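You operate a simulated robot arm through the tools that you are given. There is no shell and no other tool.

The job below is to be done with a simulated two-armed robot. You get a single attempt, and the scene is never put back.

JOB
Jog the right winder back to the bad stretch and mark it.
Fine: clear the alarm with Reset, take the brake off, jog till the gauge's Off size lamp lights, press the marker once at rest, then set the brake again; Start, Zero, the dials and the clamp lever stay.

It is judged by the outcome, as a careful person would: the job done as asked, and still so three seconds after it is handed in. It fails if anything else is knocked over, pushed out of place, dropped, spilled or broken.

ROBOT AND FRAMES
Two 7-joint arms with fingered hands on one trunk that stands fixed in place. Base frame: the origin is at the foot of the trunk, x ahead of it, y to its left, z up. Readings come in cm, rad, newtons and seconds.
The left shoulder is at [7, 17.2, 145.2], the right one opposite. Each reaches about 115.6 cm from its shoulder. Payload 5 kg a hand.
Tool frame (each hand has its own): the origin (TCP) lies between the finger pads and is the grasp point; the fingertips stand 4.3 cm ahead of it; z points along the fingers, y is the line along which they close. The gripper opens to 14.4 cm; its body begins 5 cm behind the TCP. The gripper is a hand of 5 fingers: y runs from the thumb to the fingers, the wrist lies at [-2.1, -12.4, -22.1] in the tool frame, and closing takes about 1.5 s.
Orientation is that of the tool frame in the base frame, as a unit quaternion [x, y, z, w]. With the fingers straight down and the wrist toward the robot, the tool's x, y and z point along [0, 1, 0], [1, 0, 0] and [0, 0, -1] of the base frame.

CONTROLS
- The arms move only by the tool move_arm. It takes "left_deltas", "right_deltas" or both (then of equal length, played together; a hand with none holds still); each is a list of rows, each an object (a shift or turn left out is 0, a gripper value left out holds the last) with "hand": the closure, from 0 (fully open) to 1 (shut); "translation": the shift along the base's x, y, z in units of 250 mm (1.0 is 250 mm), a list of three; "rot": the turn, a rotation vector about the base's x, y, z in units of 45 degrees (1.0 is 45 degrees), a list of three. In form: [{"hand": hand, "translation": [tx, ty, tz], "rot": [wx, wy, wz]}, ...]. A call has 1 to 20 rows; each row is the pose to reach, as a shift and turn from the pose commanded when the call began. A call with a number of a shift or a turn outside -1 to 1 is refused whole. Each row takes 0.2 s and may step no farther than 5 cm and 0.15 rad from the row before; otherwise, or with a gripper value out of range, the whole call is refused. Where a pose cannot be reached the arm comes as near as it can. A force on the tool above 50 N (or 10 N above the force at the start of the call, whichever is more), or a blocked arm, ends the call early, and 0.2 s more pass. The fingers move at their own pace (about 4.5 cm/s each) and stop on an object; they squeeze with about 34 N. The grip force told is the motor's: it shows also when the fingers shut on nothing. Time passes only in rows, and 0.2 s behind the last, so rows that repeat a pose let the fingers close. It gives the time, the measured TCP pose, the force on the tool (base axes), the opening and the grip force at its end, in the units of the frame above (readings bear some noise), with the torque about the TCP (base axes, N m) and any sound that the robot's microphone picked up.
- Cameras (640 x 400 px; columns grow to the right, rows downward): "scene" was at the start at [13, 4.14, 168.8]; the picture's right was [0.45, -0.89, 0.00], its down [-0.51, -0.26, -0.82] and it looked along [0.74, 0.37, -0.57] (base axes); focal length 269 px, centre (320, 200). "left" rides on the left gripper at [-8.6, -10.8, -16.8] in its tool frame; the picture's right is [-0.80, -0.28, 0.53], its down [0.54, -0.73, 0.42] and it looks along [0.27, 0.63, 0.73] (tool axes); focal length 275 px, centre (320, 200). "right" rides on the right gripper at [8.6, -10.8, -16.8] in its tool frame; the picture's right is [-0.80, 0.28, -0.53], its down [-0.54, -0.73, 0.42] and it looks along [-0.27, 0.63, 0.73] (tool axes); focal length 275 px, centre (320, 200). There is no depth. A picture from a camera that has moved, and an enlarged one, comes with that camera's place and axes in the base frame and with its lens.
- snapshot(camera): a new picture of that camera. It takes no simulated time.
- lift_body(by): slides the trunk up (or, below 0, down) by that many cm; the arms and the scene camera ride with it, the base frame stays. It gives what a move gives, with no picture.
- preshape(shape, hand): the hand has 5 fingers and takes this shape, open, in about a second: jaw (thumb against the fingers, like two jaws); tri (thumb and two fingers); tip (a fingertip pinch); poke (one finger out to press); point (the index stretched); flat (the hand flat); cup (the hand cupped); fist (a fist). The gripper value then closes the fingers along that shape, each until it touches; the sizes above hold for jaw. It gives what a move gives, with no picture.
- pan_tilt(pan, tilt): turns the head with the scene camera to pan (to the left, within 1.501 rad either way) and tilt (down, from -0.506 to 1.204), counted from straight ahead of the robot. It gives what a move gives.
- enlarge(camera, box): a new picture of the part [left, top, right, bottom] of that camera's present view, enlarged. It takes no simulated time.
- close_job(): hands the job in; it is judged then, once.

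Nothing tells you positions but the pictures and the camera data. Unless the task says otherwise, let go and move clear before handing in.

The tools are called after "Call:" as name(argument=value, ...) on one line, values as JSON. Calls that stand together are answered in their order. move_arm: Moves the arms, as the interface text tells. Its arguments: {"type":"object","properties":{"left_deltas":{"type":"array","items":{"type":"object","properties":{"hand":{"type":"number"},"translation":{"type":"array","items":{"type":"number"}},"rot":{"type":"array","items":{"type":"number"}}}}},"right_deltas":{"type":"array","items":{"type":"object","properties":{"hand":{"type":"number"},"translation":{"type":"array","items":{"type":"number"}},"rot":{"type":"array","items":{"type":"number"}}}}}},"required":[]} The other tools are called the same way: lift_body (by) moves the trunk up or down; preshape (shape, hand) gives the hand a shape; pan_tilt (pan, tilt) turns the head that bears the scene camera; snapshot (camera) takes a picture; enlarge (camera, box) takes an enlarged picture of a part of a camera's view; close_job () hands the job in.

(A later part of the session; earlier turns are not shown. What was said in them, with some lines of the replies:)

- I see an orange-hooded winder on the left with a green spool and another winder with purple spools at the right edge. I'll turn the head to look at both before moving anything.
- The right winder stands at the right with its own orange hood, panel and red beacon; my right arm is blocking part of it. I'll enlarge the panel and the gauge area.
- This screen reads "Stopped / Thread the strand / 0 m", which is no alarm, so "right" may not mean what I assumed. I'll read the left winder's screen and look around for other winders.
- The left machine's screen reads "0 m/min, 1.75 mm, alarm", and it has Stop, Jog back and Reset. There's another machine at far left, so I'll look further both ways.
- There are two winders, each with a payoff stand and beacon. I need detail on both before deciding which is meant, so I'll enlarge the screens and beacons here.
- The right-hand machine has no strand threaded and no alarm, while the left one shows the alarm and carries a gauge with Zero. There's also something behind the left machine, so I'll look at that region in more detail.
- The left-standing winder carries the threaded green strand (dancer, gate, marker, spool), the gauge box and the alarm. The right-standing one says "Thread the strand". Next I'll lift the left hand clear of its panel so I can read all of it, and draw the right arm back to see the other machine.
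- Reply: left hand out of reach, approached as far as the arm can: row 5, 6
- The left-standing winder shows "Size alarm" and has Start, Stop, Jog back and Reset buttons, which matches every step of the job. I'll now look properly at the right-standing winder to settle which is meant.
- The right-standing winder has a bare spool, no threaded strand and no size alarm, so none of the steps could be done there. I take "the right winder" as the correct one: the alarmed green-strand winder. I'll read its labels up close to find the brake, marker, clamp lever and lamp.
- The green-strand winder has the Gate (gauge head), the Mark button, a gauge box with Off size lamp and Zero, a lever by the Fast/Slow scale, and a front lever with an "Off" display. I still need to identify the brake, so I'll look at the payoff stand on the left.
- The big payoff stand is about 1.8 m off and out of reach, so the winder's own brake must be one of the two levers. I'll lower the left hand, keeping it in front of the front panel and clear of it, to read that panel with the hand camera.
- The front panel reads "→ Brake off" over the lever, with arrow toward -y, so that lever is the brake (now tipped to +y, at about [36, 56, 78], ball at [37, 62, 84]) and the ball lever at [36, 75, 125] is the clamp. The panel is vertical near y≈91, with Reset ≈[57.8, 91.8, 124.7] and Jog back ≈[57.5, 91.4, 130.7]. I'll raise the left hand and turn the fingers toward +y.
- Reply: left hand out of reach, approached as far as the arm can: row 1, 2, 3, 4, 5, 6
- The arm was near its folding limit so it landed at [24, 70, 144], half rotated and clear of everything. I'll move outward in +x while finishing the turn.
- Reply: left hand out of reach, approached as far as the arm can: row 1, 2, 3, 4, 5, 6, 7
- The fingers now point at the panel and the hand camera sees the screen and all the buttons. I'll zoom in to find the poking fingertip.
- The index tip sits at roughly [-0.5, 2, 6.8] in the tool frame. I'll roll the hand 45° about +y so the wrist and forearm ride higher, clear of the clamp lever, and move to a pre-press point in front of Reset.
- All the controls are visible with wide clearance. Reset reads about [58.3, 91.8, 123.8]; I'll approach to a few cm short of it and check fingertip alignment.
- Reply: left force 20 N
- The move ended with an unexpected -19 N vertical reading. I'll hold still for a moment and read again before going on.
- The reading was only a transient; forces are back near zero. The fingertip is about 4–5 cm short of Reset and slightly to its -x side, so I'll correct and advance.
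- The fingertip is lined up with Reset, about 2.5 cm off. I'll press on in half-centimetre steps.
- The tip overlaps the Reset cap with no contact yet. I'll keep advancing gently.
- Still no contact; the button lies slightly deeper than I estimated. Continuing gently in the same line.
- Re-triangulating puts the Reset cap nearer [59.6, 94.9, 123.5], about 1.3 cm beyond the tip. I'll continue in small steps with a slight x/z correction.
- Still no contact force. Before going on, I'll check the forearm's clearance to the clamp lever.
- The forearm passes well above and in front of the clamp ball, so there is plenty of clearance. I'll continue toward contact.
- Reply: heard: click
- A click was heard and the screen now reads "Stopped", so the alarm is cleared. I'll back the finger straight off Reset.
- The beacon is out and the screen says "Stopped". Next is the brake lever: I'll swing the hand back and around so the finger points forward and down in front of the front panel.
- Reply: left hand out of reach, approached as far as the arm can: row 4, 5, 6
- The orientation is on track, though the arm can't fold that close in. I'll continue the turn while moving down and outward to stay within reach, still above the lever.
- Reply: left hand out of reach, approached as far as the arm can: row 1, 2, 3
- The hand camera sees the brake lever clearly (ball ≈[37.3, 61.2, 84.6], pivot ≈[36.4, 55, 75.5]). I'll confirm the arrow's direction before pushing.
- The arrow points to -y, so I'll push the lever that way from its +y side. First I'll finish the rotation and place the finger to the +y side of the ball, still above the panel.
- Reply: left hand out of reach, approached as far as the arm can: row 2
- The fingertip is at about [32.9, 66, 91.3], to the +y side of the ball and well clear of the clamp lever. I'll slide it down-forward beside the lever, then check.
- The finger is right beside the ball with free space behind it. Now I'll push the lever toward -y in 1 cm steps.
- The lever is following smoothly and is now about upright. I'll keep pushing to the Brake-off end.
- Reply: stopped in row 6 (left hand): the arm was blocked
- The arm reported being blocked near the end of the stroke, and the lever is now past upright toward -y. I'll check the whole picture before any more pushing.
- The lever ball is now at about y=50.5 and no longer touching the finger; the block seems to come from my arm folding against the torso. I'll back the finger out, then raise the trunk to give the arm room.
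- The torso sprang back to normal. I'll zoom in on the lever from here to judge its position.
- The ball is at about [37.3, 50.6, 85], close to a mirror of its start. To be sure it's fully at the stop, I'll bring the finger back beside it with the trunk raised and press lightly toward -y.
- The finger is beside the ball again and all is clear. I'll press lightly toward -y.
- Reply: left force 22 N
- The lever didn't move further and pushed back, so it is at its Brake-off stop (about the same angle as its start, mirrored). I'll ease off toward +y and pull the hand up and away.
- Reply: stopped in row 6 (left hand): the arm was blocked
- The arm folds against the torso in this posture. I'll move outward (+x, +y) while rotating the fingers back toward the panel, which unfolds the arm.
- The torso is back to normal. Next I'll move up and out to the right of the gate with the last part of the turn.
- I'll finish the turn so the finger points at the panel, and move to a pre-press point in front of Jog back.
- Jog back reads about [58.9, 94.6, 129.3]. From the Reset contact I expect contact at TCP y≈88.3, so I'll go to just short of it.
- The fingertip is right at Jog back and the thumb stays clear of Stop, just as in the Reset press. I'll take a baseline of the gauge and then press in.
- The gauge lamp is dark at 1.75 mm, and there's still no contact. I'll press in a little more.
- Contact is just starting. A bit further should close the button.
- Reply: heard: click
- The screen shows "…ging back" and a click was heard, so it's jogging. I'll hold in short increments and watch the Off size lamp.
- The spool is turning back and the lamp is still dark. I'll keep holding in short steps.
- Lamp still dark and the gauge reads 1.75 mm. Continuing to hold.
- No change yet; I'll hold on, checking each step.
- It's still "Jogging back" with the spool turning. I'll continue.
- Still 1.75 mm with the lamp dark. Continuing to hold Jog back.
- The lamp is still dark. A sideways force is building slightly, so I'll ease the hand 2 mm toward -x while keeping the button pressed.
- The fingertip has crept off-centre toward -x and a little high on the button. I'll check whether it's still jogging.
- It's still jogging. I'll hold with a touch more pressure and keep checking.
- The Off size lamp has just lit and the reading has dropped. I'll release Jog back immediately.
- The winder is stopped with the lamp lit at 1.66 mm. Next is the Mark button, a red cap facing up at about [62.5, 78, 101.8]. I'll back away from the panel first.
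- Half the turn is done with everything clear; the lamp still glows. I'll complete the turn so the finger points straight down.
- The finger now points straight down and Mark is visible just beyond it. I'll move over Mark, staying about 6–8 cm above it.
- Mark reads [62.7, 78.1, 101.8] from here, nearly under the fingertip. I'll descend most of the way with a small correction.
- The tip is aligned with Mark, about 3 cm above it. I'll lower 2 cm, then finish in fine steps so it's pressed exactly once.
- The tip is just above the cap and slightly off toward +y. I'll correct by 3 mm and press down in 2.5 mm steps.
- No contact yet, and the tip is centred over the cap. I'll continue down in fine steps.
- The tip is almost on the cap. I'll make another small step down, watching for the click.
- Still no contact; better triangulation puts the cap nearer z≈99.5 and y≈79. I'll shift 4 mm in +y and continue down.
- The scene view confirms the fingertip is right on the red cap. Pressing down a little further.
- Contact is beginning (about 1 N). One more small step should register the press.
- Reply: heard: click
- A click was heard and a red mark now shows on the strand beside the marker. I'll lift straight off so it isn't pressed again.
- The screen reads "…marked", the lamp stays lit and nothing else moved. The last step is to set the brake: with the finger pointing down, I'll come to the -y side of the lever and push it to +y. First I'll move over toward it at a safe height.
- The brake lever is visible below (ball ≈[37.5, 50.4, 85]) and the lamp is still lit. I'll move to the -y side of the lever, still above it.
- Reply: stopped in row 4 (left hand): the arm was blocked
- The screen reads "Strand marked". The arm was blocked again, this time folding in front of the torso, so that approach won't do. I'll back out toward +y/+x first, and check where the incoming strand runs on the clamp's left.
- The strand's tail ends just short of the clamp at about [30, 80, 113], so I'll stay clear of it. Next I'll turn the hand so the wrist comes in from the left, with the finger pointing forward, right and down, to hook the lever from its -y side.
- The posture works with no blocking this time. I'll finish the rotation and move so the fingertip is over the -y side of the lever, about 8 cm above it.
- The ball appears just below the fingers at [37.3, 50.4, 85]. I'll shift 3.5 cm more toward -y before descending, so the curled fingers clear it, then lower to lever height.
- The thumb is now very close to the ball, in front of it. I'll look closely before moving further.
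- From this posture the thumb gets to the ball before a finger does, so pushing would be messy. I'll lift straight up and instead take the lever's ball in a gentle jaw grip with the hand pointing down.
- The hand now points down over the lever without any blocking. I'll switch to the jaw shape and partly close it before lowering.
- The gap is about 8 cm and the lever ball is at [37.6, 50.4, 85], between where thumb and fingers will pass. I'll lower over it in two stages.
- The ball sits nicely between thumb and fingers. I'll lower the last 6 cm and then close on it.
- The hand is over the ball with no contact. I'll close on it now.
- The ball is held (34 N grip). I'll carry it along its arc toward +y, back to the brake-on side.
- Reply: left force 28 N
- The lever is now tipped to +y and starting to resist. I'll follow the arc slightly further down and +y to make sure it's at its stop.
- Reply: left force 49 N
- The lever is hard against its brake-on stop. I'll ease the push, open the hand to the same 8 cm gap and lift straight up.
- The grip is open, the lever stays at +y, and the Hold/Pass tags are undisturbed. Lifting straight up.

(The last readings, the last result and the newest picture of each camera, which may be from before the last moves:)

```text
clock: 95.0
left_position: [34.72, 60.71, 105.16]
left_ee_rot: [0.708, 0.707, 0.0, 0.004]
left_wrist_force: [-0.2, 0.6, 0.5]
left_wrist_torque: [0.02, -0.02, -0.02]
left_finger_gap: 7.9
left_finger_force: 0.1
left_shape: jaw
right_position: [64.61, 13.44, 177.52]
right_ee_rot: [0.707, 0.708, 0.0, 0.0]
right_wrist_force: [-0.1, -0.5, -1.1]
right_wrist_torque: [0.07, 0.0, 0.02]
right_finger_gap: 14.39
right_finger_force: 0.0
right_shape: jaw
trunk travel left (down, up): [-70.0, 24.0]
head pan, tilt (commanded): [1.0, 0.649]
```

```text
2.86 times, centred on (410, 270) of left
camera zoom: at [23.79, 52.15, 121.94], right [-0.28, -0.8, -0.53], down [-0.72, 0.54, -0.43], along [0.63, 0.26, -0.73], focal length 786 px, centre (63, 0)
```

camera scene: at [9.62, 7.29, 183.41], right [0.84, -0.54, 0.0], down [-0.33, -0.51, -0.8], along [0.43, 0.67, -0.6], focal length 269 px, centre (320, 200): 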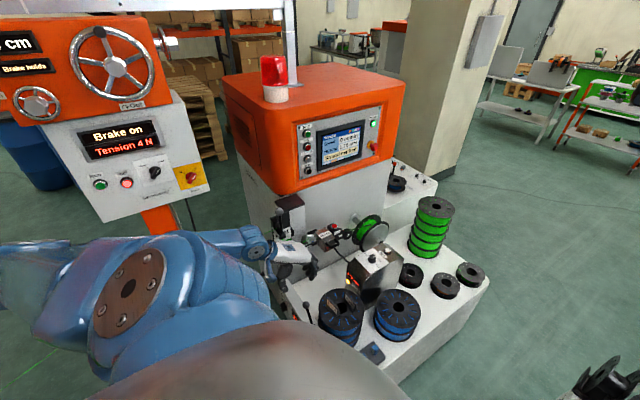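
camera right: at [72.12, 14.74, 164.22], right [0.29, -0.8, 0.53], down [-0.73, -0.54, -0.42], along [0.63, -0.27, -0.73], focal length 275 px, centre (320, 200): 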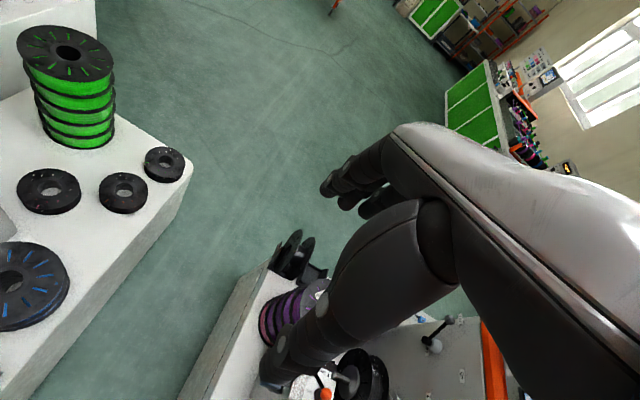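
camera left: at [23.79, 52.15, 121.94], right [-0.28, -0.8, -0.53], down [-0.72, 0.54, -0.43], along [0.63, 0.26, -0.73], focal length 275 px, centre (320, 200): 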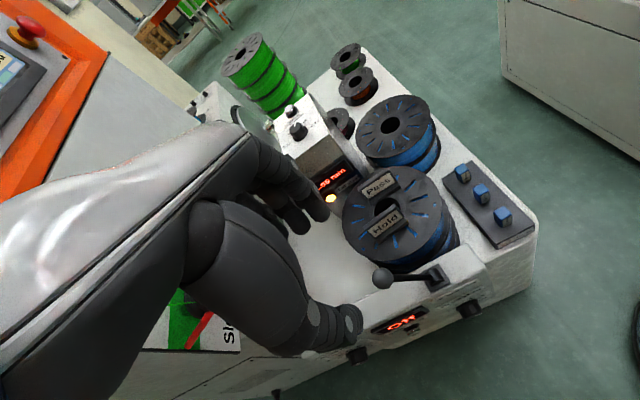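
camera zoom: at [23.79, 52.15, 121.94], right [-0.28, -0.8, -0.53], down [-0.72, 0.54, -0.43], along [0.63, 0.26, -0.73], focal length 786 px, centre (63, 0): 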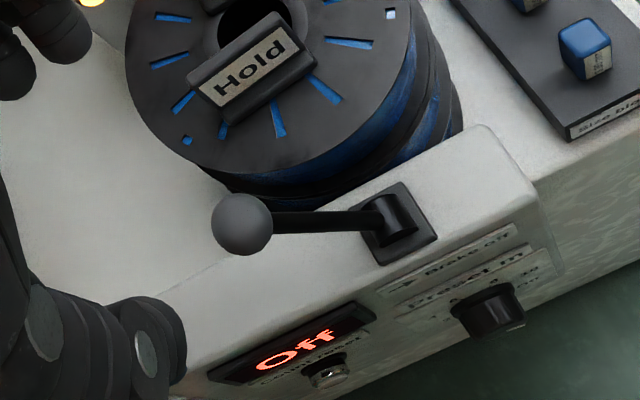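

The lever is back at its original brake-on spot ([37.6, 61.0, 84.7]) and the gauge lamp is still lit. I'll raise the arm clear and then verify the final state.

Call:
move_arm(left_deltas=[{"translation": [0, -0.02, 0.18]}, {"translation": [0, -0.04, 0.36]}, {"translation": [0, -0.06, 0.54]}, {"translation": [0, -0.08, 0.72]}, {"translation": [0, -0.1, 0.9]}, {"translation": [0, -0.1, 1.0]}])

Call:
snapshot(camera="scene")

Call:
enlarge(camera="scene", box=[270, 110, 410, 230])

Call:
enlarge(camera="scene", box=[260, 190, 410, 350])

Call:
snapshot(camera="left")

```text
clock: 96.4
left_position: [34.94, 58.45, 130.01]
left_ee_rot: [0.707, 0.707, -0.001, 0.004]
left_wrist_force: [1.3, 0.7, -0.6]
left_wrist_torque: [0.03, -0.03, 0.02]
left_finger_gap: 7.88
left_finger_force: 0.0
left_shape: jaw
right_position: [64.81, 13.7, 177.44]
right_ee_rot: [0.707, 0.707, 0.0, 0.0]
right_wrist_force: [0.2, 0.0, -0.6]
right_wrist_torque: [0.0, 0.01, -0.03]
right_finger_gap: 14.4
right_finger_force: 0.1
right_shape: jaw
trunk travel left (down, up): [-70.0, 24.0]
head pan, tilt (commanded): [1.0, 0.649]
```

```text
taken
camera scene: at [9.79, 7.43, 183.4], right [0.84, -0.54, 0.0], down [-0.33, -0.51, -0.8], along [0.43, 0.67, -0.6], focal length 269 px, centre (320, 200)
```

scene: 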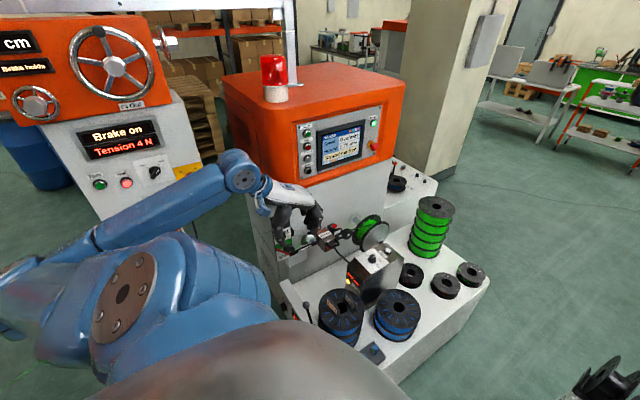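

```text
3.33 times, centred on (340, 170) of scene
camera zoom: at [9.79, 7.43, 183.4], right [0.84, -0.54, 0.0], down [-0.33, -0.51, -0.8], along [0.43, 0.67, -0.6], focal length 898 px, centre (253, 300)
```

zoom: 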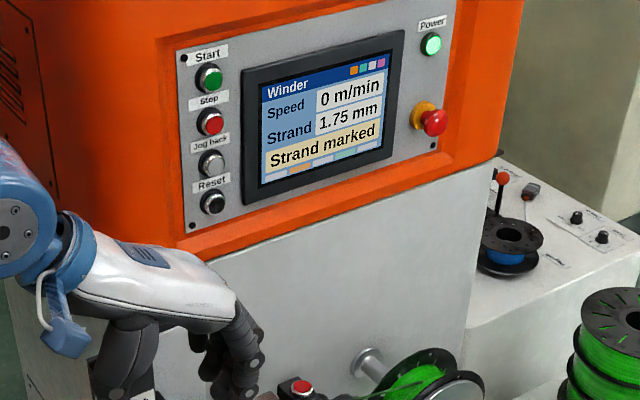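

```text
2.50 times, centred on (335, 270) of scene
camera zoom: at [9.79, 7.43, 183.4], right [0.84, -0.54, 0.0], down [-0.33, -0.51, -0.8], along [0.43, 0.67, -0.6], focal length 673 px, centre (282, 25)
```

zoom: 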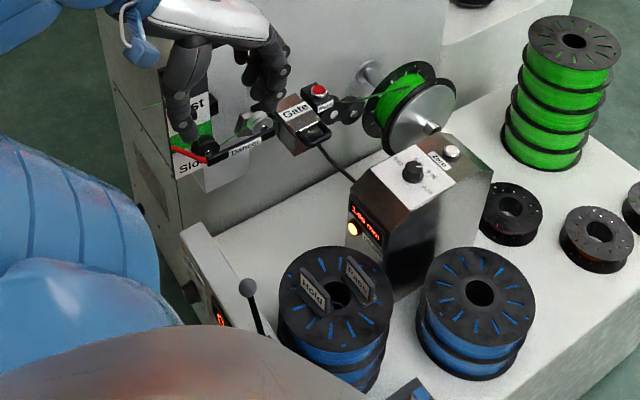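

```text
taken
camera left: at [23.97, 49.78, 146.9], right [-0.28, -0.8, -0.53], down [-0.72, 0.54, -0.43], along [0.63, 0.26, -0.73], focal length 275 px, centre (320, 200)
```

left: 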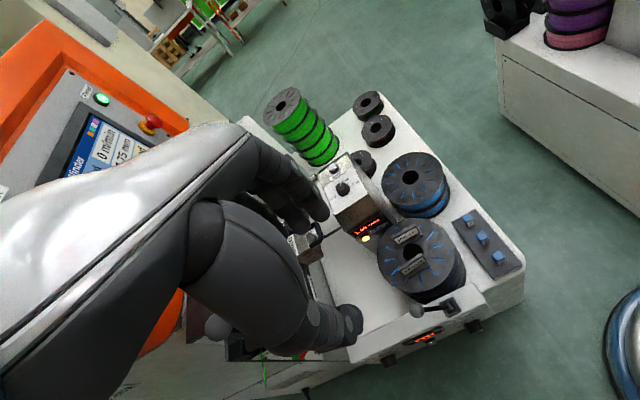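

"Strand marked" is on the screen, the lamp is lit, the brake lever is back, and everything else stands as it did. I'll raise the hand a bit more so the clamp lever is fully visible for a last check.

Call:
move_arm(left_deltas=[{"translation": [-0.02, -0.04, 0.18]}, {"translation": [-0.04, -0.08, 0.36]}, {"translation": [-0.06, -0.12, 0.54]}, {"translation": [-0.08, -0.16, 0.72]}])

Call:
enlarge(camera="scene", box=[240, 180, 400, 340])

Call:
snapshot(camera="scene")

```text
clock: 97.4
left_position: [33.04, 54.59, 148.22]
left_ee_rot: [0.708, 0.707, -0.001, 0.001]
left_wrist_force: [0.4, 0.9, -0.3]
left_wrist_torque: [0.02, 0.04, 0.01]
left_finger_gap: 7.9
left_finger_force: 0.1
left_shape: jaw
right_position: [64.95, 13.75, 177.32]
right_ee_rot: [0.707, 0.707, -0.001, -0.001]
right_wrist_force: [-0.7, 0.4, 0.1]
right_wrist_torque: [0.03, 0.03, -0.05]
right_finger_gap: 14.42
right_finger_force: 0.0
right_shape: jaw
trunk travel left (down, up): [-70.0, 24.0]
head pan, tilt (commanded): [1.0, 0.649]
```

```text
2.50 times, centred on (320, 260) of scene
camera zoom: at [9.92, 7.51, 183.38], right [0.84, -0.54, 0.0], down [-0.33, -0.51, -0.8], along [0.43, 0.67, -0.61], focal length 673 px, centre (320, 50)
```

zoom: 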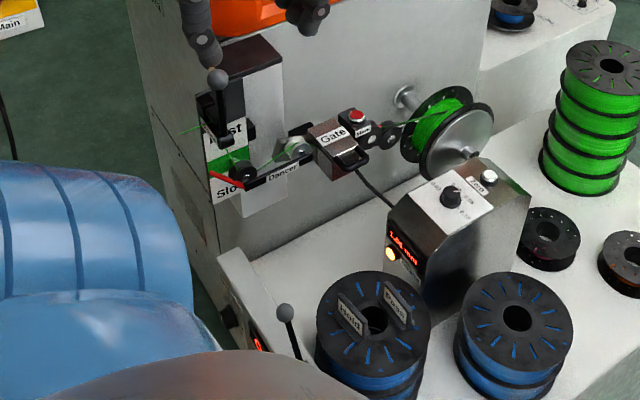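

```text
taken
camera scene: at [9.92, 7.51, 183.38], right [0.84, -0.54, 0.0], down [-0.33, -0.51, -0.8], along [0.43, 0.67, -0.61], focal length 269 px, centre (320, 200)
```

scene: 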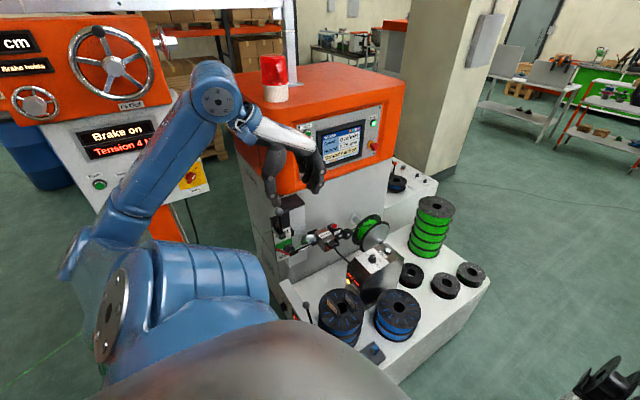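

The alarm is cleared, the bad stretch is at the gauge with Off size lit at 1.66 mm, the strand is marked once and the brake lever is back on. Clamp, dials, Zero and Start are untouched and both hands are clear, so I'm handing in.

Call:
close_job()

```text
The job is handed in.
```

The bad stretch is marked and the brake is set again. I handed the job in with both hands clear; no result came back.

- **Which winder:** I took "the right winder" to mean the correct one. That is the left-hand machine with the green strand, which was showing "Size alarm". The machine on the right had no strand threaded and no alarm, so none of the steps could be done there. If you meant that one, this was done on the wrong machine.
- **Alarm:** one press of Reset cleared it. The screen went to "Stopped" and the beacon went out.
- **Jog:** with the brake off, I held Jog back until the Off size lamp lit, then let go. The strand stopped with the gauge at 1.66 mm and the lamp still on.
- **Mark:** I pressed the marker once at rest. A red mark shows on the strand and the screen reads "Strand marked".
- **Brake:** the lever is back where it started, at its brake-on stop.

I didn't touch Start, Zero, the dials or the clamp lever, and the last pictures show nothing knocked over or moved. My left arm was blocked three times while working the brake lever. The first was probably against the lever's end stop, and the others looked like the arm folding against my own body.
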